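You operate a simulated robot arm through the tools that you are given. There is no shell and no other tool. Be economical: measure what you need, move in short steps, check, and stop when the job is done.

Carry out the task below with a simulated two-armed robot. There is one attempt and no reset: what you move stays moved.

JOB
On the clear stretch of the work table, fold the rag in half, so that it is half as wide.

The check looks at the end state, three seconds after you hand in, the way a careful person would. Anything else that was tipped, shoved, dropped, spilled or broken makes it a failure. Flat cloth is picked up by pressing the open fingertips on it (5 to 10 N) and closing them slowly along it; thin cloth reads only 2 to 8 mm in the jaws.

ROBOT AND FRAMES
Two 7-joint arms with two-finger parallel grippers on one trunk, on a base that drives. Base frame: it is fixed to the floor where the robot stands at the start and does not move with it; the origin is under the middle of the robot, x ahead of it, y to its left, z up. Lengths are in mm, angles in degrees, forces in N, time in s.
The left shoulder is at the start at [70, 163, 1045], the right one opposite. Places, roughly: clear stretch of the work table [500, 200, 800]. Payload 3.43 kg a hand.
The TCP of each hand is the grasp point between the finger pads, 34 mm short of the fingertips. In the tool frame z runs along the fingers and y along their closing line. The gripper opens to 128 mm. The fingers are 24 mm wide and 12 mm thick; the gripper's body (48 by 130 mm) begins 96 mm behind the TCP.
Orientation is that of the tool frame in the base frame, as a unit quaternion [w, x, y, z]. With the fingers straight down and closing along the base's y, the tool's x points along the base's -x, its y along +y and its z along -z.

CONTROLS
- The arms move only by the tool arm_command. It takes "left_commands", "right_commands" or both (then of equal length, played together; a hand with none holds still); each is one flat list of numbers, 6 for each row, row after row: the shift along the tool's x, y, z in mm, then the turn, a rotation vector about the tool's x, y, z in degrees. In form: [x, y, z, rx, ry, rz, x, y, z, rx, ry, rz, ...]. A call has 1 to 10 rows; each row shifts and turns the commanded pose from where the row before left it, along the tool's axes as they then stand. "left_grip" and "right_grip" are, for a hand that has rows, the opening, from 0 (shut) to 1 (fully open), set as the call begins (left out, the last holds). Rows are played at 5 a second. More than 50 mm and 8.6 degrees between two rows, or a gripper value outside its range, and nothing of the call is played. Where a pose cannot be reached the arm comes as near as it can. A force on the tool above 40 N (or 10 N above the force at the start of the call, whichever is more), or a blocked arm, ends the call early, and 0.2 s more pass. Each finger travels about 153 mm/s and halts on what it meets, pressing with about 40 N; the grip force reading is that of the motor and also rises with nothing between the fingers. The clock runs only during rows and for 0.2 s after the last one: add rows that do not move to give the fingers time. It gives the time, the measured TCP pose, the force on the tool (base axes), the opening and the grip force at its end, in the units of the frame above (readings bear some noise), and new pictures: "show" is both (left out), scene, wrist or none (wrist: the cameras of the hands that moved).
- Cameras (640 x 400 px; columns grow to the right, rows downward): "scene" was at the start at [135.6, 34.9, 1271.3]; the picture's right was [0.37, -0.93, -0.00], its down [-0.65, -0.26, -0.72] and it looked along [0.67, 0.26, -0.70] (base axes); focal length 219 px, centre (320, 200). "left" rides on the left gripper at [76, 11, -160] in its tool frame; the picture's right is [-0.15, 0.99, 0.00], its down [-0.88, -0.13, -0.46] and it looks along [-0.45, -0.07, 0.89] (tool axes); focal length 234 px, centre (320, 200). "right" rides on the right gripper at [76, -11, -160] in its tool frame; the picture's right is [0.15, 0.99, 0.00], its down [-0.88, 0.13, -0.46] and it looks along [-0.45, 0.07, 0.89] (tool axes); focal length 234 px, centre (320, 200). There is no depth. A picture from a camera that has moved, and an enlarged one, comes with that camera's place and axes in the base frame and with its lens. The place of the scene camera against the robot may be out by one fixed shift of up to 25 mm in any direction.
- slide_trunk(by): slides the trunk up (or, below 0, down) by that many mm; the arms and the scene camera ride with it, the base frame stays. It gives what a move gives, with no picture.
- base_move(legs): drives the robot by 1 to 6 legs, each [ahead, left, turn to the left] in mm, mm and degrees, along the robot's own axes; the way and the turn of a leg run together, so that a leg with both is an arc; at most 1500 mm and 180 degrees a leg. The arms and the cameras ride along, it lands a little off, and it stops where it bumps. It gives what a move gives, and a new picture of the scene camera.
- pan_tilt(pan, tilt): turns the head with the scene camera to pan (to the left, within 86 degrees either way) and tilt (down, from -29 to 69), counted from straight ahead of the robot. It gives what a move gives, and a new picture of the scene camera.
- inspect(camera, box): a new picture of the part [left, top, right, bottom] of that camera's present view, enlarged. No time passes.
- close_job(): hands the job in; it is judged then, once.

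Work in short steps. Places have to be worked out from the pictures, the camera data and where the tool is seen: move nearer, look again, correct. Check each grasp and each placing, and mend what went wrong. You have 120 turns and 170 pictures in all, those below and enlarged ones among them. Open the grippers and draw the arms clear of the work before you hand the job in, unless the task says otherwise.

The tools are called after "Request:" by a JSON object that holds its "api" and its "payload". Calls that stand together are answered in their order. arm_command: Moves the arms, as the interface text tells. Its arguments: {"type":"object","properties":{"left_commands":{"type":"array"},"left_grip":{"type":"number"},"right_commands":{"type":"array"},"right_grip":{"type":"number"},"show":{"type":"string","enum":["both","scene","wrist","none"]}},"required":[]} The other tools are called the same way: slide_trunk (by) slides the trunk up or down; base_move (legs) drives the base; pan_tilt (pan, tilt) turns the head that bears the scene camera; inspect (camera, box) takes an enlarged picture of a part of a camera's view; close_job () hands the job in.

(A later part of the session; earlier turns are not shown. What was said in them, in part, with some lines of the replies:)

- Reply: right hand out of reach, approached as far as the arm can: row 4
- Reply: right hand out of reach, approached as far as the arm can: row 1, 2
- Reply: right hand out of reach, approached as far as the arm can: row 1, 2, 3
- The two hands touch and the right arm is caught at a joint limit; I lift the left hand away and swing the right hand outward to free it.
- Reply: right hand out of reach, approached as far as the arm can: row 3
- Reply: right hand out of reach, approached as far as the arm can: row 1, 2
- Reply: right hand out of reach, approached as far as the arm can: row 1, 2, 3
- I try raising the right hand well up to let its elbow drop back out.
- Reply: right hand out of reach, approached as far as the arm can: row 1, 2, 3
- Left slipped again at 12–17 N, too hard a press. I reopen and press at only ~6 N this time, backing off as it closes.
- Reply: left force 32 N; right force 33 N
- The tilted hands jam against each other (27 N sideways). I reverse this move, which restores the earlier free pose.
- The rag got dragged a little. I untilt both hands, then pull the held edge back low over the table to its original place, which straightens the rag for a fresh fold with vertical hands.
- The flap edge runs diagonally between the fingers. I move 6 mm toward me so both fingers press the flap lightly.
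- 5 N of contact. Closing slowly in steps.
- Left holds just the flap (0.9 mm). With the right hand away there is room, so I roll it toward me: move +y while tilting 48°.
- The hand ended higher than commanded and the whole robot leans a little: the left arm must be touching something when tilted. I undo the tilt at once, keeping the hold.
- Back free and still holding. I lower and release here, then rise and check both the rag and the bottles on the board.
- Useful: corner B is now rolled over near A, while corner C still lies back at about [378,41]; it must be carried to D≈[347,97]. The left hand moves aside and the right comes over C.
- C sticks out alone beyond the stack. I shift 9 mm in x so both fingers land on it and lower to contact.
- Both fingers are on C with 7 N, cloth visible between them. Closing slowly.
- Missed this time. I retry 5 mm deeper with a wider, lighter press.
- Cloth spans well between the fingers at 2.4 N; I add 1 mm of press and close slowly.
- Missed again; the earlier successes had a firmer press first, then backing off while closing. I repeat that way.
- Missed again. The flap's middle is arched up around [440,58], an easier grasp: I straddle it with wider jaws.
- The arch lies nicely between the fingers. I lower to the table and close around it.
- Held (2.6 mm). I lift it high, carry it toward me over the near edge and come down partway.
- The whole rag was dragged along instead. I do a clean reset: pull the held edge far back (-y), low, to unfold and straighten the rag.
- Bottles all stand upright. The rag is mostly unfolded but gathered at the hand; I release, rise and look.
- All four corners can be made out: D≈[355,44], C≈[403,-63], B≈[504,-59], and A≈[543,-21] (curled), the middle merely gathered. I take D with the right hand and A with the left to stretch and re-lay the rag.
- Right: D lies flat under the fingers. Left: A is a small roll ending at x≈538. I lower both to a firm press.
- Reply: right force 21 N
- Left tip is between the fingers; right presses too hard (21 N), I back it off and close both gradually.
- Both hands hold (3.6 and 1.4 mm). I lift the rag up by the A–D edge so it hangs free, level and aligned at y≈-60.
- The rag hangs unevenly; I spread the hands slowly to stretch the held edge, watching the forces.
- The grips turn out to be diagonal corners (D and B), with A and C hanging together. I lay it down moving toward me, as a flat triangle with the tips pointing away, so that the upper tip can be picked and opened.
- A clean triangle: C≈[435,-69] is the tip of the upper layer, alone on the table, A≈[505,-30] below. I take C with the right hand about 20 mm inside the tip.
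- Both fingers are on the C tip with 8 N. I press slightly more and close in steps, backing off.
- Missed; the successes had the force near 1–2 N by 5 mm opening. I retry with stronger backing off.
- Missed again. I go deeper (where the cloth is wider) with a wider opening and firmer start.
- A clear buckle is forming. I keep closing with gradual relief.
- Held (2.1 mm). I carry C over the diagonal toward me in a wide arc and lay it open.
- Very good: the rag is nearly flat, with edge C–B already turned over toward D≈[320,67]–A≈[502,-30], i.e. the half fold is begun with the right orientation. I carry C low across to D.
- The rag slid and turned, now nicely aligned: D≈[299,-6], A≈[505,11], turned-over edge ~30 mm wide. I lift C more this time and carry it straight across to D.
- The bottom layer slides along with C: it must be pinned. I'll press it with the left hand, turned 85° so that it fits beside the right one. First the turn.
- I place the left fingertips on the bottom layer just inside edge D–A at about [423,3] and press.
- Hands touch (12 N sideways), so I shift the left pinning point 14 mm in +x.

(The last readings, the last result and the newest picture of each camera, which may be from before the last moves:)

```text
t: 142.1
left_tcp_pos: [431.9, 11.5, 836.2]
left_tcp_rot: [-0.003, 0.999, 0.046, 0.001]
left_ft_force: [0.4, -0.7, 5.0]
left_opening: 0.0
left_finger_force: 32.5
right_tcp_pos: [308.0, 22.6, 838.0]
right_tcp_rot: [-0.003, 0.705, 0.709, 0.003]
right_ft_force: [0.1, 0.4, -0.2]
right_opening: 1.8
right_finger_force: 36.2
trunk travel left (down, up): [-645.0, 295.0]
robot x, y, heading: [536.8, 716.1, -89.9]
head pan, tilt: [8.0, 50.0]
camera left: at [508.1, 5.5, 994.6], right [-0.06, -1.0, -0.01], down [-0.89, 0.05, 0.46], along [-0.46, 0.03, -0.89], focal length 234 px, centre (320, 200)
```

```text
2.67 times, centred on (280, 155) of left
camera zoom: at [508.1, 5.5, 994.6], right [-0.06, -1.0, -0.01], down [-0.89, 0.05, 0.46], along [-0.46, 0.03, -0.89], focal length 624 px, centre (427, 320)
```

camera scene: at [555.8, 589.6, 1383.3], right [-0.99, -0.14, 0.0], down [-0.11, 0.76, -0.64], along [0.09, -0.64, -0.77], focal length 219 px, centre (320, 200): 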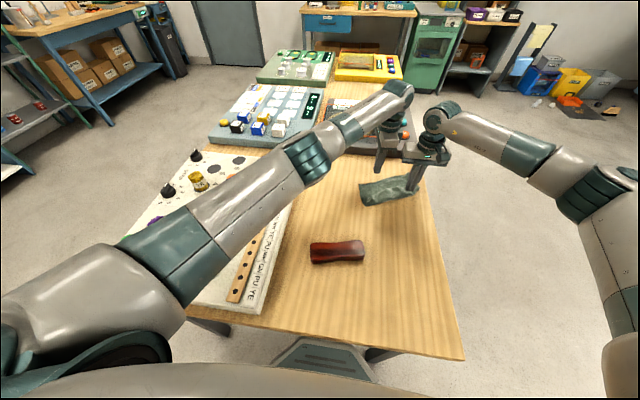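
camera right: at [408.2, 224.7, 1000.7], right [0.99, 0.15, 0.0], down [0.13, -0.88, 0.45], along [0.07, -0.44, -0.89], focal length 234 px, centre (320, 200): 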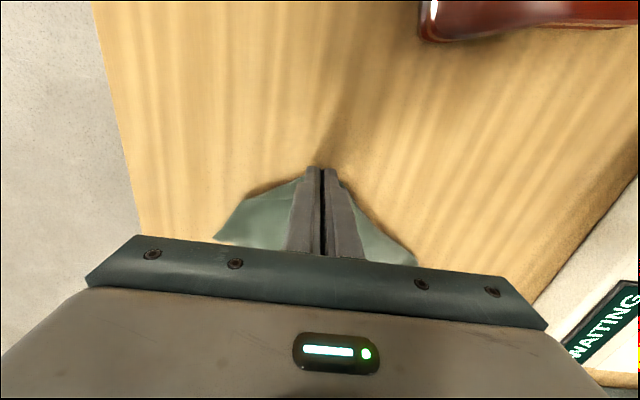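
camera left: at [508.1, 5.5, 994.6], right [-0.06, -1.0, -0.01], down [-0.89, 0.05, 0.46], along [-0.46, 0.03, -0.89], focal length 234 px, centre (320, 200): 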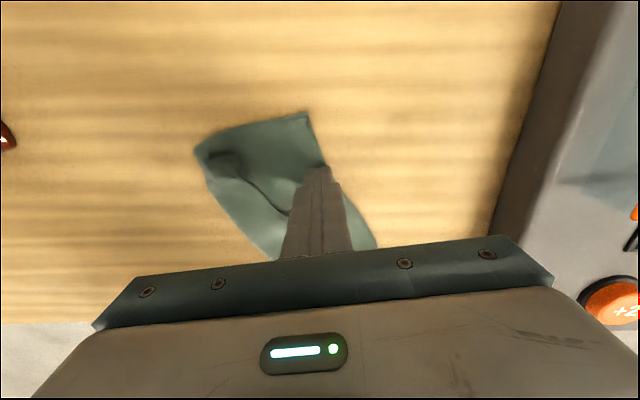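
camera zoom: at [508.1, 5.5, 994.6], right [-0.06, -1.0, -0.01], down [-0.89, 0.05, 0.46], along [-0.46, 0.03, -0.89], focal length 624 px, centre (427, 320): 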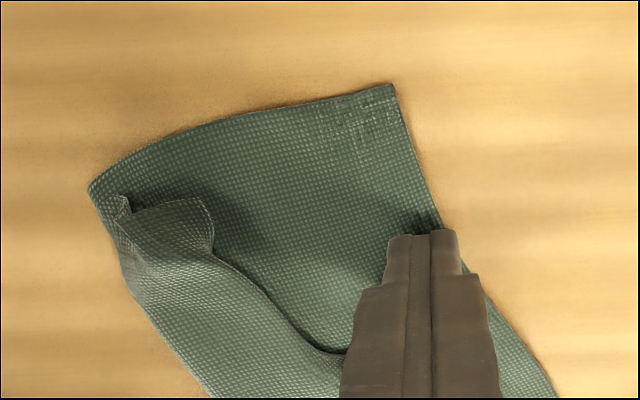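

The left finger pins the bottom layer right at edge D–A. I press a bit more and carry C across to D with the right hand.

Request:
{"api": "arm_command", "payload": {"left_commands": [0, 0, 1.2, 0, 0, 0, 0, 0, 0, 0, 0, 0, 0, 0, 0, 0, 0, 0, 0, 0, 0, 0, 0, 0, 0, 0, 0, 0, 0, 0, 0, 0, 0, 0, 0, 0, 0, 0, 0, 0, 0, 0, 0, 0, 0, 0, 0, 0], "right_commands": [0, 0, 0, 0, 0, 0, -4, 0, -12, 0, 0, 0, -8, 0, -10, 0, 0, 0, -10, 0, -2, 0, 0, 0, -10, 0, 4, 0, 0, 0, -10, 0, 10, 0, 0, 0, -8, 0, 10, 0, 0, 0, 0, 0, 0, 0, 0, 0], "show": "both"}}

Request:
{"api": "inspect", "payload": {"camera": "scene", "box": [340, 130, 468, 210]}}

```text
t: 143.8
left_tcp_pos: [431.3, 11.3, 835.1]
left_tcp_rot: [-0.003, 0.999, 0.046, -0.001]
left_ft_force: [-3.5, -3.7, 17.8]
left_opening: 0.0
left_finger_force: 33.3
right_tcp_pos: [309.2, -28.4, 840.1]
right_tcp_rot: [-0.002, 0.705, 0.709, 0.002]
right_ft_force: [0.7, 0.3, -0.9]
right_opening: 2.0
right_finger_force: 36.8
trunk travel left (down, up): [-645.0, 295.0]
robot x, y, heading: [536.1, 709.1, -89.9]
head pan, tilt: [8.0, 50.0]
camera scene: at [554.0, 591.7, 1383.6], right [-0.99, -0.14, 0.0], down [-0.11, 0.76, -0.64], along [0.09, -0.64, -0.77], focal length 219 px, centre (320, 200)
camera right: at [297.8, 47.1, 998.3], right [0.99, 0.15, 0.0], down [0.13, -0.88, 0.45], along [0.07, -0.44, -0.89], focal length 234 px, centre (320, 200)
camera left: at [508.6, 6.1, 994.5], right [-0.05, -1.0, -0.01], down [-0.89, 0.05, 0.46], along [-0.46, 0.03, -0.89], focal length 234 px, centre (320, 200)
```

scene: 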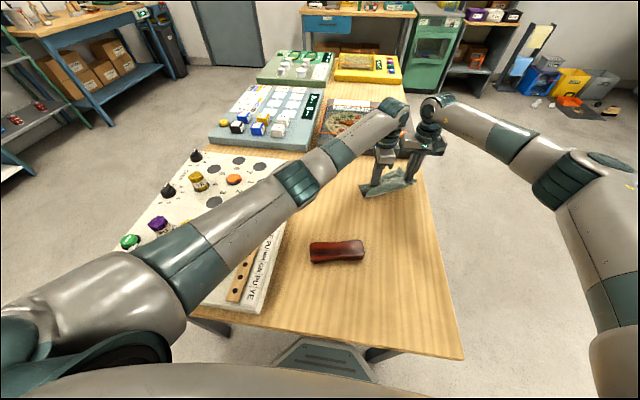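
right: 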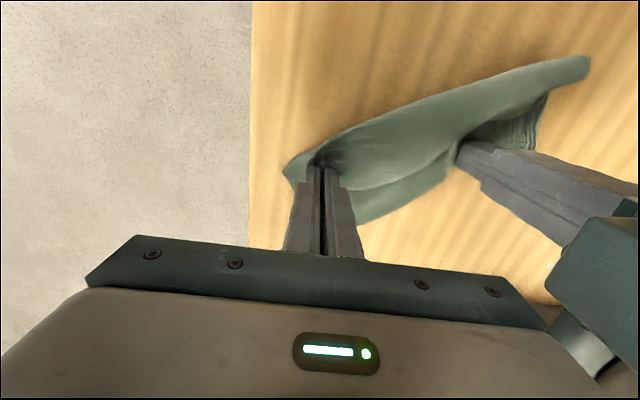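
left: 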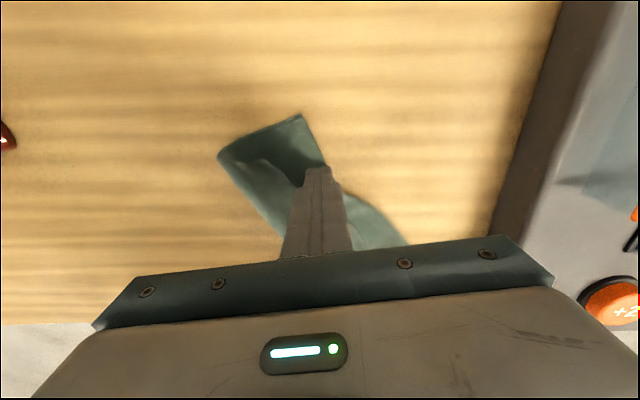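

```text
5.00 times, centred on (404, 170) of scene
camera zoom: at [554.0, 591.7, 1383.6], right [-0.99, -0.14, 0.0], down [-0.11, 0.76, -0.64], along [0.09, -0.64, -0.77], focal length 1094 px, centre (-100, 350)
```

zoom: 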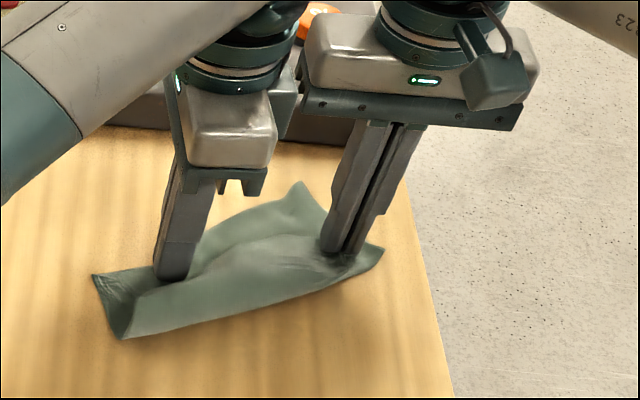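

The rag pivoted about the pin instead of folding; horizontal pulls drag it, so the lift must be higher, with both corners together. I raise the left hand to look for corner B.

Request:
{"api": "arm_command", "payload": {"left_commands": [0, 3, -15, 0, 0, 0, 20, 0, -30, 0, 0, 0, 30, 0, -30, 0, 0, 0, 30, 0, -20, 0, 0, 0, 0, 0, 0, 0, 0, 0], "left_grip": 0.2, "show": "wrist"}}

Request:
{"api": "inspect", "payload": {"camera": "left", "box": [160, 100, 480, 300]}}

```text
t: 145.1
left_tcp_pos: [511.9, 14.5, 929.6]
left_tcp_rot: [-0.003, 0.999, 0.046, 0.001]
left_ft_force: [-0.4, -0.6, -0.4]
left_opening: 25.6
left_finger_force: 0.0
right_tcp_pos: [308.0, -29.1, 838.2]
right_tcp_rot: [-0.004, 0.706, 0.709, 0.003]
right_ft_force: [0.6, 0.5, 0.1]
right_opening: 1.9
right_finger_force: 37.2
trunk travel left (down, up): [-645.0, 295.0]
robot x, y, heading: [536.0, 710.0, -89.7]
head pan, tilt: [8.0, 50.0]
camera left: at [587.5, 8.2, 1088.4], right [-0.05, -1.0, -0.01], down [-0.89, 0.05, 0.45], along [-0.45, 0.03, -0.89], focal length 234 px, centre (320, 200)
```

left: 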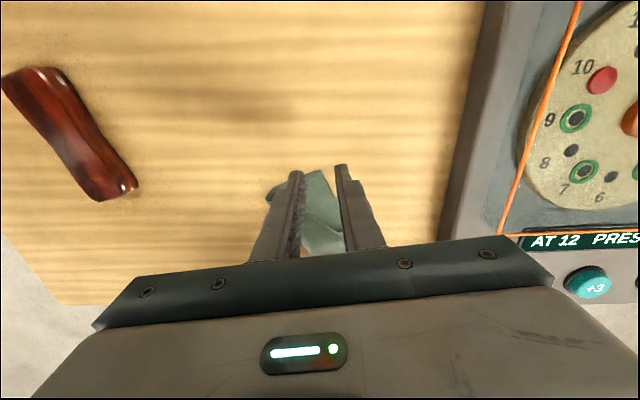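

```text
2.00 times, centred on (320, 200) of left
camera zoom: at [587.5, 8.2, 1088.4], right [-0.05, -1.0, -0.01], down [-0.89, 0.05, 0.45], along [-0.45, 0.03, -0.89], focal length 468 px, centre (320, 200)
```

zoom: 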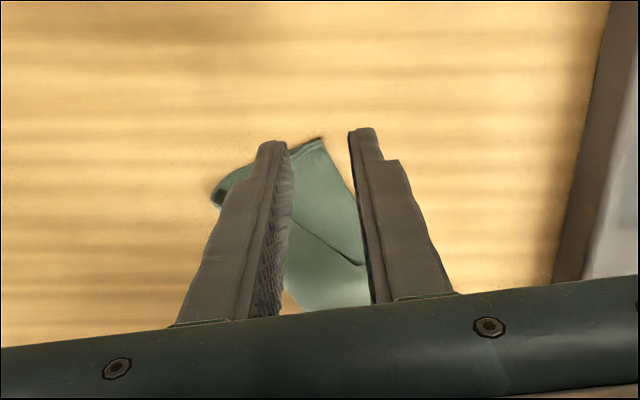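

The turned camera can't see it; I turn the left hand back to its usual pose and stand off for an overview.

Request:
{"api": "arm_command", "payload": {"left_commands": [10, 0, -5, 0, 0, -8.5, 10, 0, -5, 0, 0, -8.5, 10, 0, -5, 0, 0, -8.5, 10, 0, -5, 0, 0, -8.5, 10, 5, -5, 0, 0, -8.5, 5, 10, -5, 0, 0, -8.5, 0, 10, -5, 0, 0, -8.5, 0, 10, -5, 0, 0, -8.5, 0, 10, -5, 0, 0, -8.5, 0, 10, -5, 0, 0, -8.5], "show": "none"}}

Request:
{"api": "inspect", "payload": {"camera": "left", "box": [0, 50, 400, 300]}}

```text
t: 147.2
left_tcp_pos: [608.8, 12.9, 979.0]
left_tcp_rot: [-0.002, 0.705, 0.709, 0.002]
left_ft_force: [0.6, -0.6, -0.7]
left_opening: 25.7
left_finger_force: 0.0
right_tcp_pos: [309.6, -29.8, 838.4]
right_tcp_rot: [-0.003, 0.706, 0.709, 0.003]
right_ft_force: [-0.9, 0.2, 0.6]
right_opening: 2.0
right_finger_force: 36.3
trunk travel left (down, up): [-645.0, 295.0]
robot x, y, heading: [532.8, 711.1, -89.9]
head pan, tilt: [8.0, 50.0]
```

```text
1.60 times, centred on (200, 175) of left
camera zoom: at [619.8, 86.0, 1138.3], right [0.99, -0.14, 0.0], down [-0.12, -0.88, 0.45], along [-0.06, -0.44, -0.89], focal length 375 px, centre (512, 240)
```

zoom: 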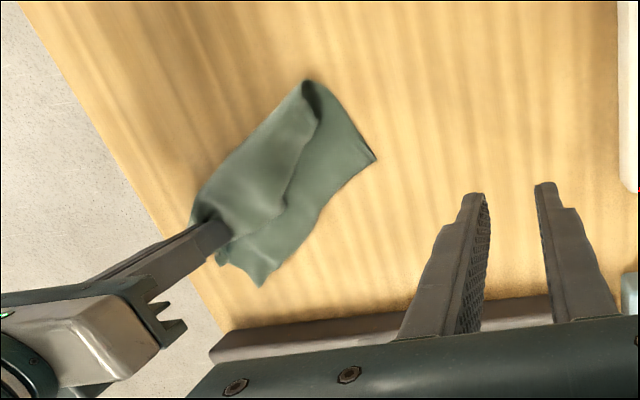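

Now the turned-over part has grown: C≈[293,-62] has 47 mm to go to D≈[326,-96], B≈[454,73] must go to A≈[483,18]. I lift C straight up, move it across, and lower it onto D.

Request:
{"api": "arm_command", "payload": {"right_commands": [0, 0, -18, 0, 0, 0, 0, 0, -18, 0, 0, 0, -5, 5, -16, 0, 0, 0, -11, 11, 0, 0, 0, 0, -11, 11, 0, 0, 0, 0, -8, 7, 14, 0, 0, 0, -2, 2, 16, 0, 0, 0, 0, 0, 16, 0, 0, 0, 0, 0, 5, 0, 0, 0, 0, 0, 0, 0, 0, 0], "show": "none"}}

Request:
{"api": "inspect", "payload": {"camera": "left", "box": [0, 50, 400, 300]}}

```text
t: 149.4
left_tcp_pos: [608.6, 11.7, 979.1]
left_tcp_rot: [-0.003, 0.705, 0.709, 0.002]
left_ft_force: [0.0, 0.8, -0.2]
left_opening: 25.6
left_finger_force: 0.1
right_tcp_pos: [345.9, -65.9, 838.6]
right_tcp_rot: [-0.003, 0.706, 0.709, 0.003]
right_ft_force: [0.0, 0.3, 0.7]
right_opening: 1.9
right_finger_force: 36.4
trunk travel left (down, up): [-645.0, 295.0]
robot x, y, heading: [533.4, 707.9, -89.7]
head pan, tilt: [8.0, 50.0]
```

```text
1.60 times, centred on (200, 175) of left
camera zoom: at [619.7, 85.9, 1138.3], right [0.99, -0.14, 0.0], down [-0.13, -0.88, 0.45], along [-0.06, -0.44, -0.89], focal length 375 px, centre (512, 240)
```

zoom: 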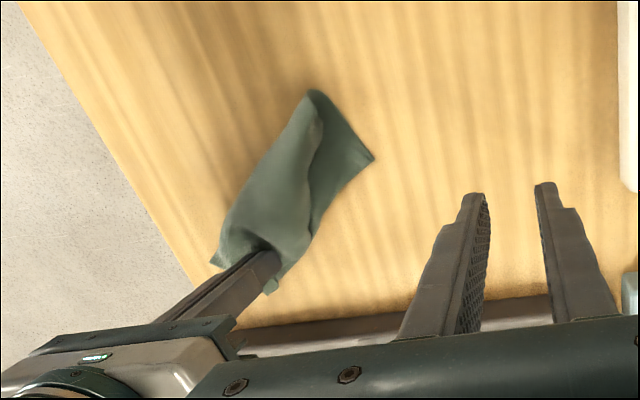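

The high lift worked: C now lies at D and the rest stayed. I release the right hand, rise and clear away to see B.

Request:
{"api": "arm_command", "payload": {"right_commands": [0, 0, 0, 0, 0, 0, 0, 0, 0, 0, 0, 0, 0, 0, -12, 0, 0, 0, 0, 0, -30, 0, 0, 0, 0, -10, -40, 0, 0, 0, 0, -30, -30, 0, 0, 0, 0, -40, 0, 0, 0, 0], "right_grip": 0.08, "show": "none"}}

Request:
{"api": "inspect", "payload": {"camera": "left", "box": [80, 70, 320, 220]}}

```text
t: 151.1
left_tcp_pos: [608.4, 12.2, 978.2]
left_tcp_rot: [-0.001, 0.705, 0.709, 0.003]
left_ft_force: [-1.1, 0.5, 0.3]
left_opening: 25.7
left_finger_force: 0.1
right_tcp_pos: [265.4, -68.0, 950.9]
right_tcp_rot: [-0.003, 0.705, 0.709, 0.004]
right_ft_force: [-0.3, 0.4, -0.3]
right_opening: 10.4
right_finger_force: 0.1
trunk travel left (down, up): [-645.0, 295.0]
robot x, y, heading: [532.5, 711.1, -89.7]
head pan, tilt: [8.0, 50.0]
```

```text
2.67 times, centred on (200, 145) of left
camera zoom: at [618.2, 85.8, 1138.4], right [0.99, -0.14, 0.0], down [-0.13, -0.88, 0.45], along [-0.06, -0.44, -0.89], focal length 624 px, centre (640, 347)
```

zoom: 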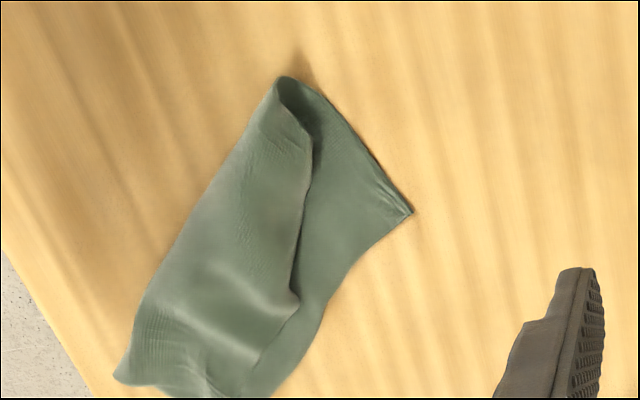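

A neat partial fold. The free edge near B runs along x≈441 at y≈50, B≈[443,60]; the left hand will pinch this flap at about [422,50], then carry it to A≈[486,19].

Request:
{"api": "arm_command", "payload": {"left_commands": [7.6, -37, 21.6, 0, 0, 0, 7.6, -37, 21.6, 0, 0, 0, 7.6, -37, 21.6, 0, 0, 0, 7.6, -37, 21.6, 0, 0, 0, 7.6, -37, 21.6, 0, 0, 0, 0, 0, 12, 0, 0, 0, 0, 0, 0, 0, 0, 0], "left_grip": 0.22, "show": "none"}}

Request:
{"api": "inspect", "payload": {"camera": "left", "box": [200, 90, 440, 240]}}

```text
t: 152.7
left_tcp_pos: [423.6, 50.5, 858.7]
left_tcp_rot: [-0.002, 0.705, 0.709, 0.003]
left_ft_force: [0.2, -0.8, -0.1]
left_opening: 28.1
left_finger_force: 0.1
right_tcp_pos: [266.2, -66.9, 951.9]
right_tcp_rot: [-0.003, 0.706, 0.708, 0.003]
right_ft_force: [0.3, -0.1, 0.1]
right_opening: 10.1
right_finger_force: 0.0
trunk travel left (down, up): [-645.0, 295.0]
robot x, y, heading: [535.5, 708.0, -89.7]
head pan, tilt: [8.0, 50.0]
```

```text
2.67 times, centred on (320, 165) of left
camera zoom: at [433.9, 123.8, 1018.1], right [0.99, -0.14, 0.0], down [-0.13, -0.88, 0.45], along [-0.06, -0.44, -0.89], focal length 624 px, centre (320, 293)
```

zoom: 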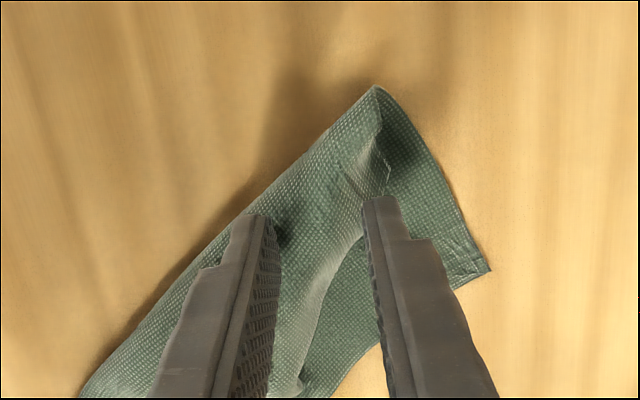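

Right finger is over corner B, left on the flap. I lower to a press of ~10 N.

Request:
{"api": "arm_command", "payload": {"left_commands": [0, 0, 8, 0, 0, 0, 0, 0, 8, 0, 0, 0, 0, 0, 5, 0, 0, 0, 0, 0, 2.5, 0, 0, 0, 0, 0, 0, 0, 0, 0], "show": "none"}}

Request:
{"api": "arm_command", "payload": {"left_commands": [0, 0, 0, 0, 0, 0, 0, 0, 0, 0, 0, 0], "left_grip": 0.14, "show": "none"}}

Request:
{"api": "inspect", "payload": {"camera": "left", "box": [240, 100, 400, 200]}}

```text
t: 153.8
left_tcp_pos: [423.7, 50.1, 835.2]
left_tcp_rot: [-0.001, 0.705, 0.709, 0.001]
left_ft_force: [-0.5, -0.2, 9.5]
left_opening: 28.4
left_finger_force: 0.0
right_tcp_pos: [265.3, -66.4, 952.4]
right_tcp_rot: [-0.003, 0.706, 0.708, 0.002]
right_ft_force: [-0.3, -0.4, -0.6]
right_opening: 10.3
right_finger_force: 0.0
trunk travel left (down, up): [-645.0, 295.0]
robot x, y, heading: [534.0, 709.7, -89.8]
head pan, tilt: [8.0, 50.0]
```

```text
t: 154.4
left_tcp_pos: [423.5, 50.0, 836.1]
left_tcp_rot: [-0.001, 0.705, 0.709, 0.002]
left_ft_force: [-0.4, -1.0, 12.7]
left_opening: 17.8
left_finger_force: 0.0
right_tcp_pos: [266.7, -65.8, 953.1]
right_tcp_rot: [-0.003, 0.706, 0.708, 0.004]
right_ft_force: [-0.2, 0.2, 0.2]
right_opening: 10.3
right_finger_force: 0.0
trunk travel left (down, up): [-645.0, 295.0]
robot x, y, heading: [534.6, 713.6, -89.9]
head pan, tilt: [8.0, 50.0]
```

```text
4.00 times, centred on (320, 150) of left
camera zoom: at [434.5, 124.7, 996.0], right [0.99, -0.14, 0.0], down [-0.13, -0.88, 0.45], along [-0.06, -0.45, -0.89], focal length 937 px, centre (320, 400)
```

zoom: 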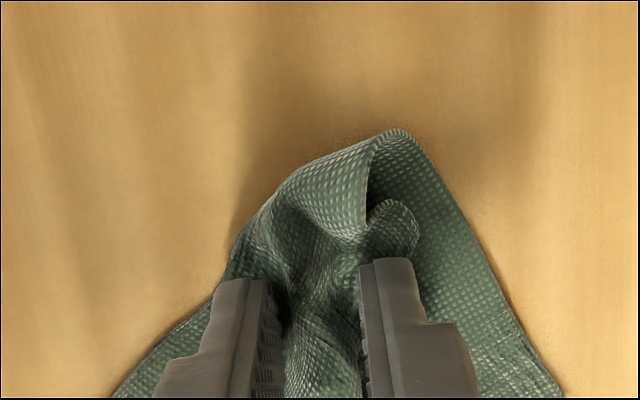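

Buckling well; closing on with relief.

Request:
{"api": "arm_command", "payload": {"left_commands": [0, 0, -0.6, 0, 0, 0, 0, 0, 0, 0, 0, 0], "left_grip": 0.105, "show": "none"}}

Request:
{"api": "arm_command", "payload": {"left_commands": [0, 0, -0.7, 0, 0, 0, 0, 0, 0, 0, 0, 0], "left_grip": 0.07, "show": "none"}}

Request:
{"api": "arm_command", "payload": {"left_commands": [0, 0, -0.6, 0, 0, 0, 0, 0, 0, 0, 0, 0], "left_grip": 0.035, "show": "none"}}

Request:
{"api": "arm_command", "payload": {"left_commands": [0, 0, -0.4, 0, 0, 0, 0, 0, 0, 0, 0, 0], "left_grip": 0, "show": "none"}}

Request:
{"api": "arm_command", "payload": {"left_commands": [0, 0, -12, 0, 0, 0, 0, 0, -13, 0, 0, 0, 0, 0, 0, 0, 0, 0], "show": "none"}}

Request:
{"api": "inspect", "payload": {"camera": "left", "box": [200, 90, 440, 240]}}

```text
t: 155.1
left_tcp_pos: [423.2, 50.3, 837.1]
left_tcp_rot: [-0.003, 0.705, 0.709, 0.003]
left_ft_force: [-0.5, 1.3, 8.8]
left_opening: 14.4
left_finger_force: 0.5
right_tcp_pos: [266.9, -66.6, 953.3]
right_tcp_rot: [-0.003, 0.706, 0.708, 0.004]
right_ft_force: [0.4, -0.5, 0.1]
right_opening: 10.2
right_finger_force: 0.1
trunk travel left (down, up): [-645.0, 295.0]
robot x, y, heading: [537.3, 711.9, -90.0]
head pan, tilt: [8.0, 50.0]
```

```text
t: 155.7
left_tcp_pos: [424.2, 50.7, 836.2]
left_tcp_rot: [-0.003, 0.705, 0.709, 0.002]
left_ft_force: [-0.5, 0.5, 5.7]
left_opening: 9.3
left_finger_force: 0.1
right_tcp_pos: [266.7, -67.3, 951.8]
right_tcp_rot: [-0.003, 0.706, 0.708, 0.003]
right_ft_force: [-0.3, 0.7, -0.1]
right_opening: 10.0
right_finger_force: 0.0
trunk travel left (down, up): [-645.0, 295.0]
robot x, y, heading: [534.7, 707.0, -89.7]
head pan, tilt: [8.0, 50.0]
```

```text
t: 156.2
left_tcp_pos: [422.9, 49.8, 836.4]
left_tcp_rot: [-0.004, 0.706, 0.709, 0.003]
left_ft_force: [-0.2, -0.1, 0.5]
left_opening: 5.8
left_finger_force: 1.0
right_tcp_pos: [266.4, -65.8, 951.1]
right_tcp_rot: [-0.003, 0.706, 0.708, 0.003]
right_ft_force: [-0.1, 0.1, 0.0]
right_opening: 10.1
right_finger_force: 0.1
trunk travel left (down, up): [-645.0, 295.0]
robot x, y, heading: [530.8, 713.3, -89.9]
head pan, tilt: [8.0, 50.0]
```

```text
t: 156.8
left_tcp_pos: [422.4, 49.3, 838.4]
left_tcp_rot: [-0.003, 0.705, 0.709, 0.003]
left_ft_force: [0.6, 0.7, 0.4]
left_opening: 2.3
left_finger_force: 37.3
right_tcp_pos: [266.4, -68.1, 951.4]
right_tcp_rot: [-0.004, 0.706, 0.708, 0.003]
right_ft_force: [0.2, 0.7, -0.4]
right_opening: 10.4
right_finger_force: 0.1
trunk travel left (down, up): [-645.0, 295.0]
robot x, y, heading: [535.2, 709.3, -90.0]
head pan, tilt: [8.0, 50.0]
```

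```text
t: 157.7
left_tcp_pos: [423.8, 49.7, 863.2]
left_tcp_rot: [-0.003, 0.706, 0.709, 0.003]
left_ft_force: [-1.1, -0.6, 0.1]
left_opening: 2.7
left_finger_force: 36.7
right_tcp_pos: [265.5, -67.2, 951.7]
right_tcp_rot: [-0.003, 0.706, 0.708, 0.003]
right_ft_force: [0.7, 0.9, 0.7]
right_opening: 10.0
right_finger_force: 0.0
trunk travel left (down, up): [-645.0, 295.0]
robot x, y, heading: [533.0, 713.8, -89.9]
head pan, tilt: [8.0, 50.0]
```

```text
2.67 times, centred on (320, 165) of left
camera zoom: at [434.4, 123.7, 1022.3], right [0.99, -0.14, 0.0], down [-0.13, -0.88, 0.45], along [-0.06, -0.44, -0.89], focal length 624 px, centre (320, 293)
```

zoom: 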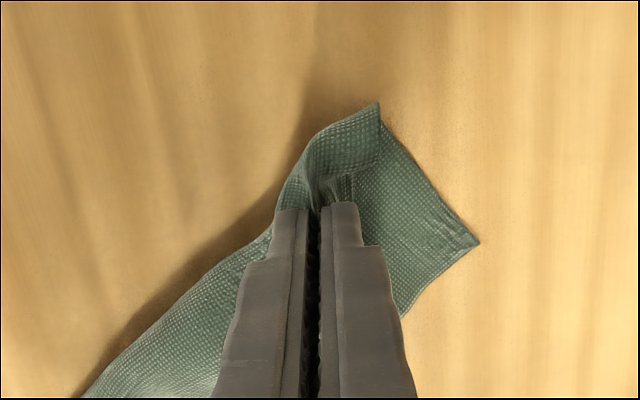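

Held (2.5 mm). I lift it high, move about [+40,-22], and lower onto A.

Request:
{"api": "arm_command", "payload": {"left_commands": [0, 0, -18, 0, 0, 0, 0, 0, -17, 0, 0, 0, -5, 10, 0, 0, 0, 0, -6, 10, 0, 0, 0, 0, -6, 10, 4, 0, 0, 0, -5, 10, 14, 0, 0, 0, 0, 0, 16, 0, 0, 0, 0, 0, 15, 0, 0, 0, 0, 0, 9, 0, 0, 0, 0, 0, 0, 0, 0, 0], "show": "wrist"}}

Request:
{"api": "inspect", "payload": {"camera": "left", "box": [160, 90, 400, 240]}}

```text
t: 159.8
left_tcp_pos: [463.6, 28.2, 840.0]
left_tcp_rot: [-0.003, 0.705, 0.709, 0.003]
left_ft_force: [0.3, 0.1, 0.9]
left_opening: 2.8
left_finger_force: 37.1
right_tcp_pos: [266.2, -67.5, 952.6]
right_tcp_rot: [-0.003, 0.706, 0.708, 0.003]
right_ft_force: [0.6, 0.3, 0.1]
right_opening: 10.2
right_finger_force: 0.1
trunk travel left (down, up): [-645.0, 295.0]
robot x, y, heading: [534.1, 712.7, -89.9]
head pan, tilt: [8.0, 50.0]
camera left: at [474.4, 102.5, 999.6], right [0.99, -0.14, 0.0], down [-0.13, -0.88, 0.45], along [-0.06, -0.44, -0.89], focal length 234 px, centre (320, 200)
```

left: 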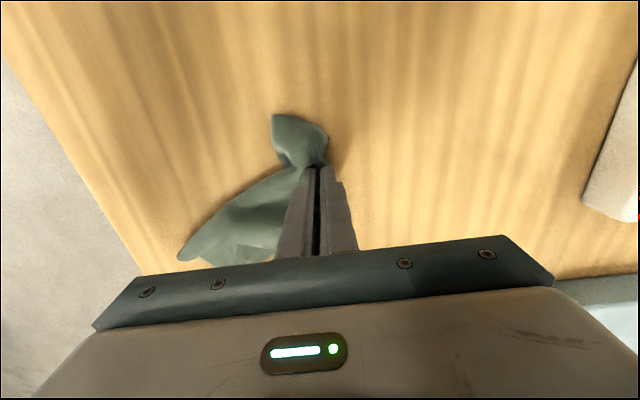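

```text
2.67 times, centred on (280, 165) of left
camera zoom: at [474.4, 102.5, 999.6], right [0.99, -0.14, 0.0], down [-0.13, -0.88, 0.45], along [-0.06, -0.44, -0.89], focal length 624 px, centre (427, 293)
```

zoom: 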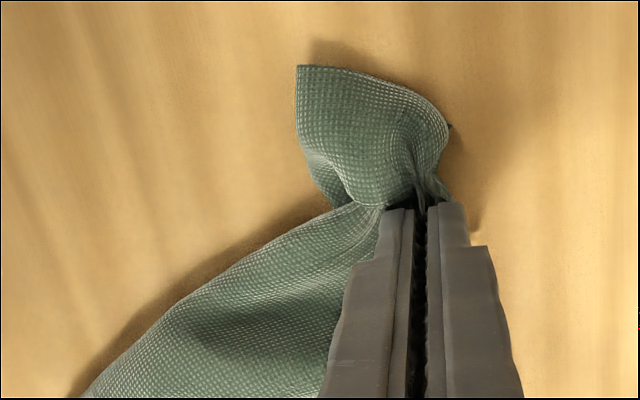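

Laid over A. I release, rise and move back for a view.

Request:
{"api": "arm_command", "payload": {"left_commands": [0, 0, 0, 0, 0, 0, 0, 0, 0, 0, 0, 0, 0, 0, -12, 0, 0, 0, 0, 0, -30, 0, 0, 0, 0, 20, -40, 0, 0, 0, -5, 40, -20, 0, 0, 0, -5, 45, -10, 0, 0, 0, -5, 40, -10, 0, 0, 0, 0, 0, 0, 0, 0, 0], "left_grip": 0.1, "show": "none"}}

Request:
{"api": "inspect", "payload": {"camera": "left", "box": [80, 70, 320, 220]}}

```text
t: 161.8
left_tcp_pos: [608.8, 12.9, 960.9]
left_tcp_rot: [-0.002, 0.706, 0.708, 0.003]
left_ft_force: [-0.6, -0.1, 0.3]
left_opening: 12.8
left_finger_force: 0.1
right_tcp_pos: [264.3, -67.3, 951.3]
right_tcp_rot: [-0.003, 0.706, 0.708, 0.003]
right_ft_force: [-0.6, 0.5, -0.2]
right_opening: 10.0
right_finger_force: 0.0
trunk travel left (down, up): [-645.0, 295.0]
robot x, y, heading: [534.8, 713.2, -90.2]
head pan, tilt: [8.0, 50.0]
```

```text
2.67 times, centred on (200, 145) of left
camera zoom: at [618.9, 86.6, 1121.1], right [0.99, -0.14, 0.0], down [-0.13, -0.88, 0.45], along [-0.06, -0.44, -0.89], focal length 624 px, centre (640, 347)
```

zoom: 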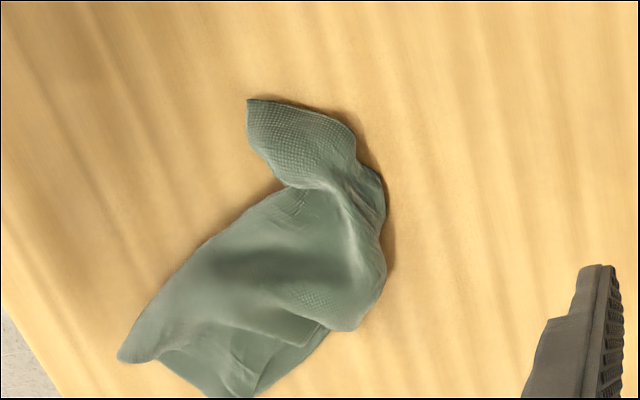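

I take a closer and more complete look at the present shape.

Request:
{"api": "inspect", "payload": {"camera": "left", "box": [110, 90, 270, 190]}}

Request:
{"api": "inspect", "payload": {"camera": "left", "box": [80, 140, 280, 265]}}

Request:
{"api": "inspect", "payload": {"camera": "right", "box": [300, 0, 620, 200]}}

```text
4.00 times, centred on (190, 140) of left
camera zoom: at [618.9, 86.6, 1121.1], right [0.99, -0.14, 0.0], down [-0.13, -0.88, 0.45], along [-0.06, -0.44, -0.89], focal length 937 px, centre (840, 440)
```

zoom: 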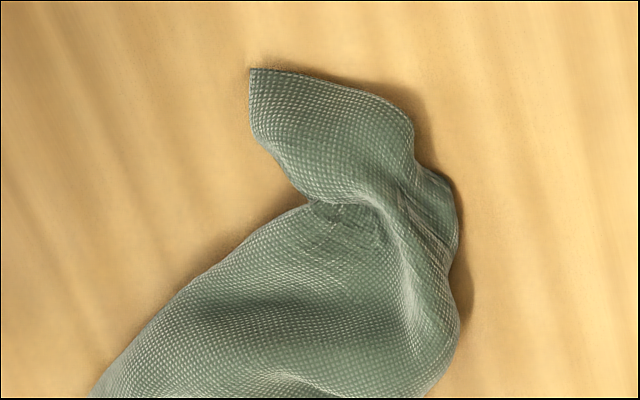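

```text
3.20 times, centred on (180, 202) of left
camera zoom: at [618.9, 86.6, 1121.1], right [0.99, -0.14, 0.0], down [-0.13, -0.88, 0.45], along [-0.06, -0.44, -0.89], focal length 749 px, centre (768, 192)
```

zoom: 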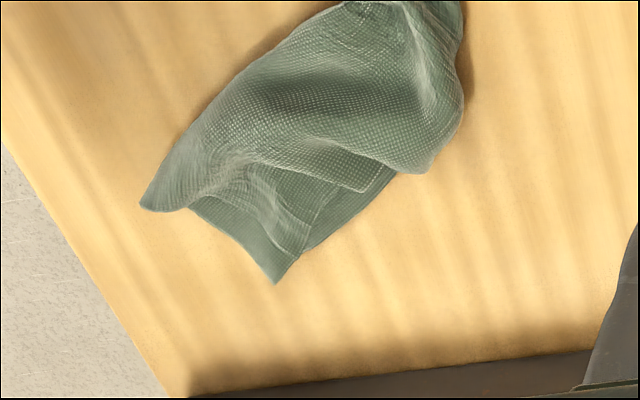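

```text
2.00 times, centred on (460, 100) of right
camera zoom: at [253.7, 7.6, 1110.0], right [0.99, 0.15, 0.0], down [0.13, -0.88, 0.45], along [0.07, -0.44, -0.89], focal length 468 px, centre (40, 400)
```

zoom: 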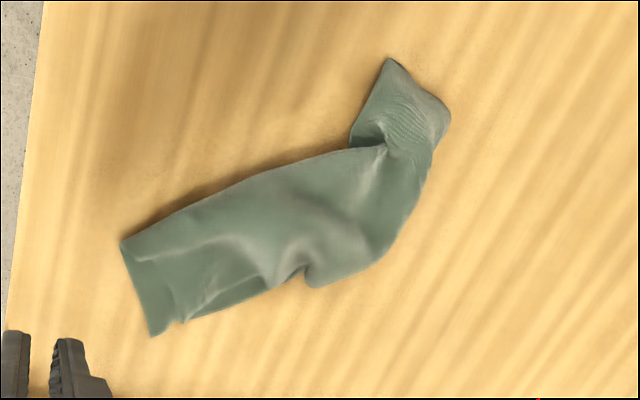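

The D/C end is folded right (65 mm wide) but at the A/B end the fold line has a pinched-in notch at ≈[432,43] and the middle bulges ~20 mm past edge D–A. I'll pinch the notch with the left hand and pull it outward by ~28 mm.

Request:
{"api": "arm_command", "payload": {"left_commands": [4.6, -34, 20, 0, 0, 0, 4.6, -34, 20, 0, 0, 0, 4.6, -34, 20, 0, 0, 0, 4.6, -34, 20, 0, 0, 0, 4.6, -34, 20, 0, 0, 0, 0, 0, 10, 0, 0, 0, 0, 0, 8, 0, 0, 0, 0, 0, 6, 0, 0, 0, 0, 0, 2.5, 0, 0, 0, 0, 0, 0, 0, 0, 0], "left_grip": 0.22, "show": "none"}}

Request:
{"api": "inspect", "payload": {"camera": "left", "box": [220, 90, 420, 215]}}

```text
t: 164.1
left_tcp_pos: [438.3, 37.2, 836.5]
left_tcp_rot: [-0.003, 0.706, 0.708, 0.001]
left_ft_force: [-0.7, -2.9, 15.6]
left_opening: 27.7
left_finger_force: 0.0
right_tcp_pos: [265.7, -67.0, 952.5]
right_tcp_rot: [-0.003, 0.706, 0.708, 0.003]
right_ft_force: [-0.2, -0.1, -0.4]
right_opening: 10.4
right_finger_force: 0.0
trunk travel left (down, up): [-645.0, 295.0]
robot x, y, heading: [535.8, 708.7, -89.9]
head pan, tilt: [8.0, 50.0]
```

```text
3.20 times, centred on (320, 152) of left
camera zoom: at [448.9, 111.1, 996.7], right [0.99, -0.14, 0.0], down [-0.13, -0.88, 0.45], along [-0.07, -0.45, -0.89], focal length 749 px, centre (320, 352)
```

zoom: 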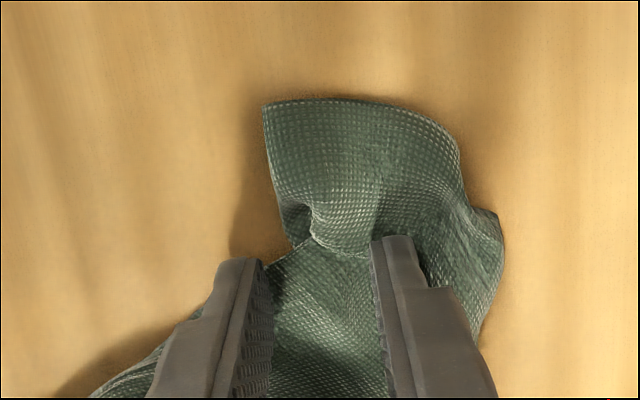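

Both fingers are on the folded cloth at the notch. I close with relief.

Request:
{"api": "arm_command", "payload": {"left_commands": [0, 0, -0.5, 0, 0, 0, 0, 0, 0, 0, 0, 0], "left_grip": 0.14, "show": "none"}}

Request:
{"api": "arm_command", "payload": {"left_commands": [0, 0, -0.7, 0, 0, 0, 0, 0, 0, 0, 0, 0], "left_grip": 0.09, "show": "none"}}

Request:
{"api": "arm_command", "payload": {"left_commands": [0, 0, -0.8, 0, 0, 0, 0, 0, 0, 0, 0, 0], "left_grip": 0.045, "show": "none"}}

Request:
{"api": "arm_command", "payload": {"left_commands": [0, 0, -0.5, 0, 0, 0, 0, 0, 0, 0, 0, 0], "left_grip": 0, "show": "none"}}

```text
t: 164.7
left_tcp_pos: [438.3, 36.9, 836.4]
left_tcp_rot: [-0.002, 0.705, 0.709, 0.002]
left_ft_force: [-0.7, -2.9, 17.2]
left_opening: 17.1
left_finger_force: 0.0
right_tcp_pos: [266.6, -66.6, 952.8]
right_tcp_rot: [-0.002, 0.706, 0.708, 0.003]
right_ft_force: [0.1, -0.1, -0.9]
right_opening: 10.5
right_finger_force: 0.0
trunk travel left (down, up): [-645.0, 295.0]
robot x, y, heading: [532.2, 714.3, -89.6]
head pan, tilt: [8.0, 50.0]
```

```text
t: 165.2
left_tcp_pos: [437.9, 36.8, 837.1]
left_tcp_rot: [-0.002, 0.705, 0.709, 0.003]
left_ft_force: [0.6, -1.4, 16.5]
left_opening: 11.7
left_finger_force: 0.4
right_tcp_pos: [267.2, -65.7, 951.9]
right_tcp_rot: [-0.003, 0.706, 0.708, 0.003]
right_ft_force: [0.3, 0.2, -0.2]
right_opening: 10.5
right_finger_force: 0.1
trunk travel left (down, up): [-645.0, 295.0]
robot x, y, heading: [534.6, 707.1, -89.8]
head pan, tilt: [8.0, 50.0]
```

```text
t: 165.8
left_tcp_pos: [440.0, 36.5, 837.0]
left_tcp_rot: [-0.003, 0.705, 0.709, 0.003]
left_ft_force: [2.8, 0.7, 12.2]
left_opening: 6.6
left_finger_force: 0.8
right_tcp_pos: [266.9, -65.0, 952.0]
right_tcp_rot: [-0.003, 0.705, 0.709, 0.003]
right_ft_force: [0.8, 0.3, 0.2]
right_opening: 10.5
right_finger_force: 0.1
trunk travel left (down, up): [-645.0, 295.0]
robot x, y, heading: [533.7, 713.5, -90.0]
head pan, tilt: [8.0, 50.0]
```

```text
t: 166.4
left_tcp_pos: [438.0, 37.3, 837.8]
left_tcp_rot: [-0.003, 0.705, 0.709, 0.002]
left_ft_force: [1.3, 0.2, 7.9]
left_opening: 1.6
left_finger_force: 36.2
right_tcp_pos: [265.5, -66.6, 951.3]
right_tcp_rot: [-0.003, 0.706, 0.709, 0.004]
right_ft_force: [0.0, 0.7, -0.5]
right_opening: 10.3
right_finger_force: 0.0
trunk travel left (down, up): [-645.0, 295.0]
robot x, y, heading: [534.4, 711.5, -89.7]
head pan, tilt: [8.0, 50.0]
```

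Holding (1.6 mm). I drag it outward along the fold's normal by 30 mm at low height, then check from the right camera.

Request:
{"api": "arm_command", "payload": {"left_commands": [0, 0, -2, 0, 0, 0, 4.6, -3.8, 0, 0, 0, 0, 4.6, -3.8, 0, 0, 0, 0, 4.6, -3.8, 0, 0, 0, 0, 4.6, -3.8, 0, 0, 0, 0, 4.6, -3.8, 0, 0, 0, 0, 0, 0, 0, 0, 0, 0], "show": "none"}}

Request:
{"api": "inspect", "payload": {"camera": "right", "box": [300, 0, 620, 200]}}

```text
t: 168.1
left_tcp_pos: [419.3, 58.4, 839.4]
left_tcp_rot: [-0.003, 0.705, 0.709, 0.003]
left_ft_force: [-0.3, -0.4, 2.4]
left_opening: 1.9
left_finger_force: 36.4
right_tcp_pos: [266.5, -67.8, 951.7]
right_tcp_rot: [-0.002, 0.706, 0.708, 0.003]
right_ft_force: [-0.8, -0.2, -0.2]
right_opening: 10.1
right_finger_force: 0.1
trunk travel left (down, up): [-645.0, 295.0]
robot x, y, heading: [536.2, 711.1, -89.7]
head pan, tilt: [8.0, 50.0]
```

```text
2.00 times, centred on (460, 100) of right
camera zoom: at [254.8, 7.7, 1110.5], right [0.99, 0.15, 0.0], down [0.13, -0.88, 0.45], along [0.07, -0.44, -0.89], focal length 468 px, centre (40, 400)
```

zoom: 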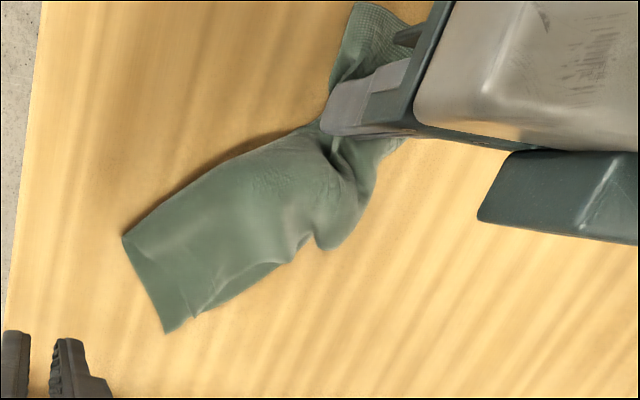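

I release and look again before stretching the rag lengthwise.

Request:
{"api": "arm_command", "payload": {"left_commands": [0, 0, 0, 0, 0, 0, 0, 0, 0, 0, 0, 0, 0, 0, -12, 0, 0, 0, 0, 0, -30, 0, 0, 0, 0, 30, -35, 0, 0, 0, -5, 40, -20, 0, 0, 0, -10, 45, -10, 0, 0, 0, -10, 45, -10, 0, 0, 0, 0, 0, 0, 0, 0, 0], "left_grip": 0.12, "show": "none"}}

Request:
{"api": "inspect", "payload": {"camera": "right", "box": [300, 0, 620, 200]}}

```text
t: 170.1
left_tcp_pos: [579.0, 35.0, 955.7]
left_tcp_rot: [-0.002, 0.706, 0.708, 0.003]
left_ft_force: [-0.3, -0.4, -0.4]
left_opening: 15.4
left_finger_force: 0.1
right_tcp_pos: [264.5, -66.3, 951.0]
right_tcp_rot: [-0.003, 0.706, 0.708, 0.004]
right_ft_force: [-0.7, 0.6, 0.2]
right_opening: 10.5
right_finger_force: 0.1
trunk travel left (down, up): [-645.0, 295.0]
robot x, y, heading: [534.0, 707.1, -89.6]
head pan, tilt: [8.0, 50.0]
```

```text
2.00 times, centred on (460, 100) of right
camera zoom: at [253.5, 7.7, 1110.1], right [0.99, 0.15, 0.0], down [0.13, -0.88, 0.45], along [0.07, -0.44, -0.89], focal length 468 px, centre (40, 400)
```

zoom: 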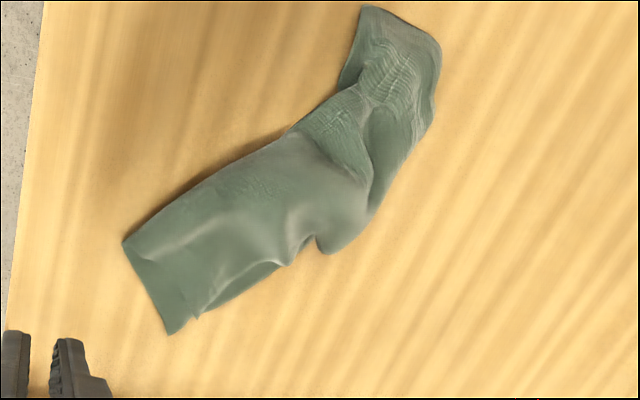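

Much better: a half-width strip, only bowed in the middle. I press the open left fingertips on the bow and slide it ~26 mm back to straighten the strip.

Request:
{"api": "arm_command", "payload": {"left_commands": [-5, -38, 23, 0, 0, 0, -5, -38, 23, 0, 0, 0, -5, -38, 23, 0, 0, 0, -5, -37, 23, 0, 0, 0, 0, 0, 12, 0, 0, 0, 0, 0, 10, 0, 0, 0, 0, 0, 5, 0, 0, 0, 0, 0, 2, 0, 0, 0, 0, 0, 0, 0, 0, 0], "left_grip": 0.3, "show": "none"}}

Request:
{"api": "arm_command", "payload": {"left_commands": [2.8, -4.4, 0, 0, 0, 0, 2.8, -4.4, 0, 0, 0, 0, 2.8, -4.4, 0, 0, 0, 0, 2.8, -4.4, 0, 0, 0, 0, 2.8, -4.4, 0, 0, 0, 0, 0, 0, 0, 0, 0, 0], "show": "none"}}

Request:
{"api": "inspect", "payload": {"camera": "right", "box": [300, 0, 620, 200]}}

```text
t: 172.1
left_tcp_pos: [428.4, 14.3, 835.4]
left_tcp_rot: [-0.002, 0.706, 0.708, 0.002]
left_ft_force: [-0.7, -0.2, 5.4]
left_opening: 38.2
left_finger_force: 0.1
right_tcp_pos: [265.0, -66.7, 951.8]
right_tcp_rot: [-0.003, 0.706, 0.709, 0.003]
right_ft_force: [-0.1, 0.7, -0.2]
right_opening: 10.2
right_finger_force: 0.0
trunk travel left (down, up): [-645.0, 295.0]
robot x, y, heading: [536.5, 715.8, -89.8]
head pan, tilt: [8.0, 50.0]
```

```text
t: 173.4
left_tcp_pos: [406.3, 28.0, 835.8]
left_tcp_rot: [-0.003, 0.706, 0.708, 0.003]
left_ft_force: [0.9, -0.6, 7.3]
left_opening: 38.6
left_finger_force: 0.2
right_tcp_pos: [266.0, -66.3, 952.1]
right_tcp_rot: [-0.003, 0.706, 0.708, 0.003]
right_ft_force: [0.0, 0.7, 0.8]
right_opening: 10.3
right_finger_force: 0.1
trunk travel left (down, up): [-645.0, 295.0]
robot x, y, heading: [534.6, 713.6, -89.8]
head pan, tilt: [8.0, 50.0]
```

```text
2.00 times, centred on (460, 100) of right
camera zoom: at [255.0, 8.3, 1110.9], right [0.99, 0.15, 0.0], down [0.13, -0.88, 0.45], along [0.07, -0.44, -0.89], focal length 468 px, centre (40, 400)
```

zoom: 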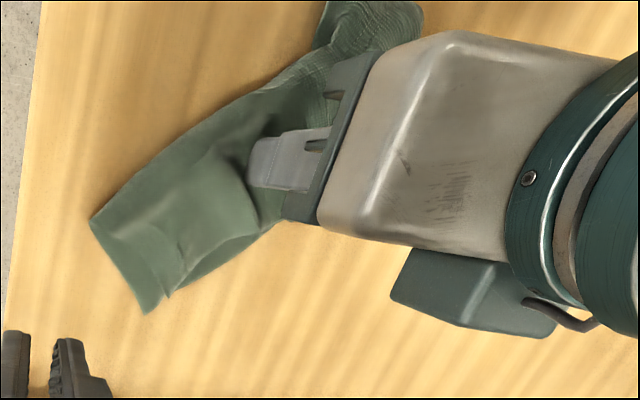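

It slid but seems straighter. I lift off and look.

Request:
{"api": "arm_command", "payload": {"left_commands": [0, 0, -12, 0, 0, 0, 0, 0, -30, 0, 0, 0, 0, 30, -35, 0, 0, 0, -5, 40, -20, 0, 0, 0, -5, 45, -10, 0, 0, 0, 0, 45, -10, 0, 0, 0, 0, 0, 0, 0, 0, 0], "show": "none"}}

Request:
{"api": "inspect", "payload": {"camera": "right", "box": [300, 0, 620, 200]}}

```text
t: 175.1
left_tcp_pos: [565.8, 18.8, 950.7]
left_tcp_rot: [-0.002, 0.706, 0.708, 0.004]
left_ft_force: [0.2, 0.4, 0.8]
left_opening: 38.4
left_finger_force: 0.1
right_tcp_pos: [265.8, -66.9, 951.8]
right_tcp_rot: [-0.003, 0.706, 0.708, 0.003]
right_ft_force: [0.1, 0.0, 0.1]
right_opening: 10.0
right_finger_force: 0.0
trunk travel left (down, up): [-645.0, 295.0]
robot x, y, heading: [535.2, 711.8, -89.9]
head pan, tilt: [8.0, 50.0]
```

```text
2.00 times, centred on (460, 100) of right
camera zoom: at [253.2, 7.7, 1110.0], right [0.99, 0.15, 0.0], down [0.13, -0.88, 0.45], along [0.07, -0.44, -0.89], focal length 468 px, centre (40, 400)
```

zoom: 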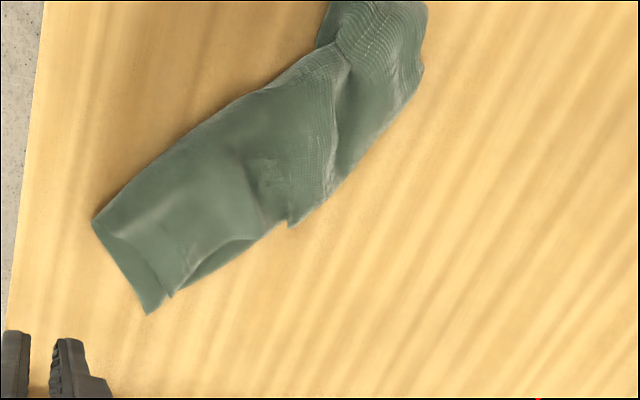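

That is a straight, half-width strip now. I check the A/B end and whole strip from the left camera.

Request:
{"api": "inspect", "payload": {"camera": "left", "box": [60, 40, 300, 190]}}

```text
2.67 times, centred on (180, 115) of left
camera zoom: at [576.1, 93.2, 1111.4], right [0.99, -0.14, 0.0], down [-0.13, -0.88, 0.45], along [-0.06, -0.44, -0.89], focal length 624 px, centre (693, 427)
```

zoom: 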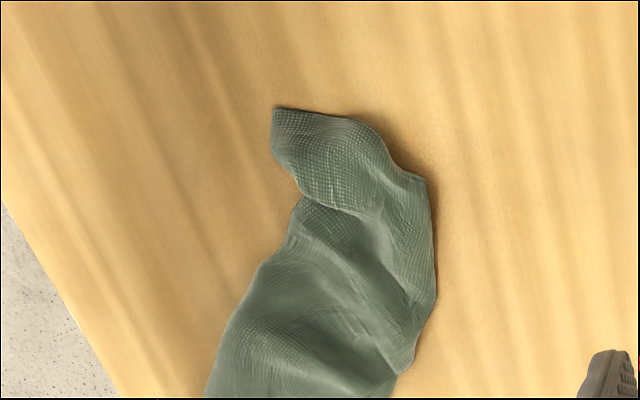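

The strip is about 68 × 185 mm, half the original 135 × 200, with ends lined up to ~15 mm. I raise both hands well clear, open them, and take a last look at the whole scene.

Request:
{"api": "arm_command", "payload": {"left_commands": [10, 15, -45, 0, 0, 0, 10, 15, -45, 0, 0, 0, 10, 15, -45, 0, 0, 0, 30, 10, -20, 0, 0, 0], "right_commands": [10, -10, -45, 0, 0, 0, 10, -10, -45, 0, 0, 0, 10, -10, -45, 0, 0, 0, 30, -10, -20, 0, 0, 0], "left_grip": 0.8, "right_grip": 0.8, "show": "scene"}}

Request:
{"api": "inspect", "payload": {"camera": "scene", "box": [320, 110, 480, 210]}}

Request:
{"api": "inspect", "payload": {"camera": "left", "box": [0, 60, 320, 260]}}

```text
t: 176.1
left_tcp_pos: [620.4, 82.2, 1109.3]
left_tcp_rot: [-0.001, 0.705, 0.709, 0.002]
left_ft_force: [-0.5, 1.0, 0.0]
left_opening: 102.5
left_finger_force: 0.1
right_tcp_pos: [224.8, -6.7, 1109.6]
right_tcp_rot: [-0.003, 0.705, 0.709, 0.002]
right_ft_force: [0.0, 0.1, 0.2]
right_opening: 102.2
right_finger_force: 0.1
trunk travel left (down, up): [-645.0, 295.0]
robot x, y, heading: [534.8, 710.0, -89.6]
head pan, tilt: [8.0, 50.0]
camera scene: at [553.4, 593.1, 1383.7], right [-0.99, -0.14, 0.0], down [-0.11, 0.76, -0.64], along [0.09, -0.64, -0.76], focal length 219 px, centre (320, 200)
```

scene: 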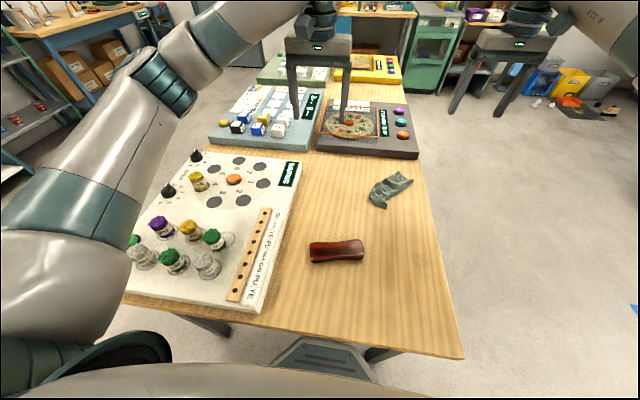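

```text
4.00 times, centred on (400, 160) of scene
camera zoom: at [553.4, 593.1, 1383.7], right [-0.99, -0.14, 0.0], down [-0.11, 0.76, -0.64], along [0.09, -0.64, -0.76], focal length 875 px, centre (0, 360)
```

zoom: 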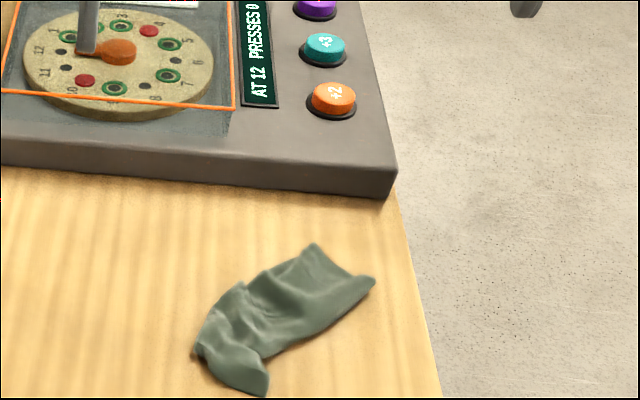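

```text
2.00 times, centred on (160, 160) of left
camera zoom: at [631.4, 155.0, 1269.6], right [0.99, -0.14, 0.0], down [-0.13, -0.88, 0.45], along [-0.06, -0.45, -0.89], focal length 468 px, centre (640, 280)
```

zoom: 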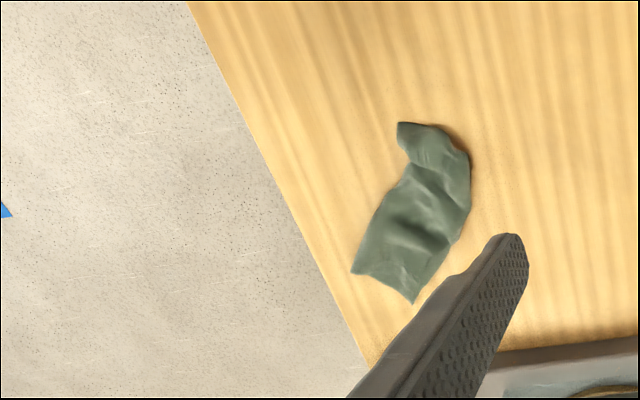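

The rag is folded in half to a strip of about 68 × 185 mm. All other items stand where they were and both hands are open and clear, so I hand the job in.

Request:
{"api": "close_job", "payload": {}}

```text
The job is handed in.
```

I folded the rag in half and handed the job in. It now lies on the clear stretch as a strip of about 68 × 185 mm, against roughly 135 × 200 mm before.

The fold is not perfectly neat. There is a notch of about 20 mm in the fold line near one end, and the corners at the other end line up only to about 15 mm. The strip also lies at an angle to the table edge and closer to it than where the rag started.

It took several attempts, and the rag was dragged around the table along the way. At one point the two hands pressed against each other. At another the robot leaned as if the left arm were touching something, though I could not see what. The last pictures show the bottles upright and nothing tipped, and I saw nothing out of place. Both grippers are open and clear of the rag.
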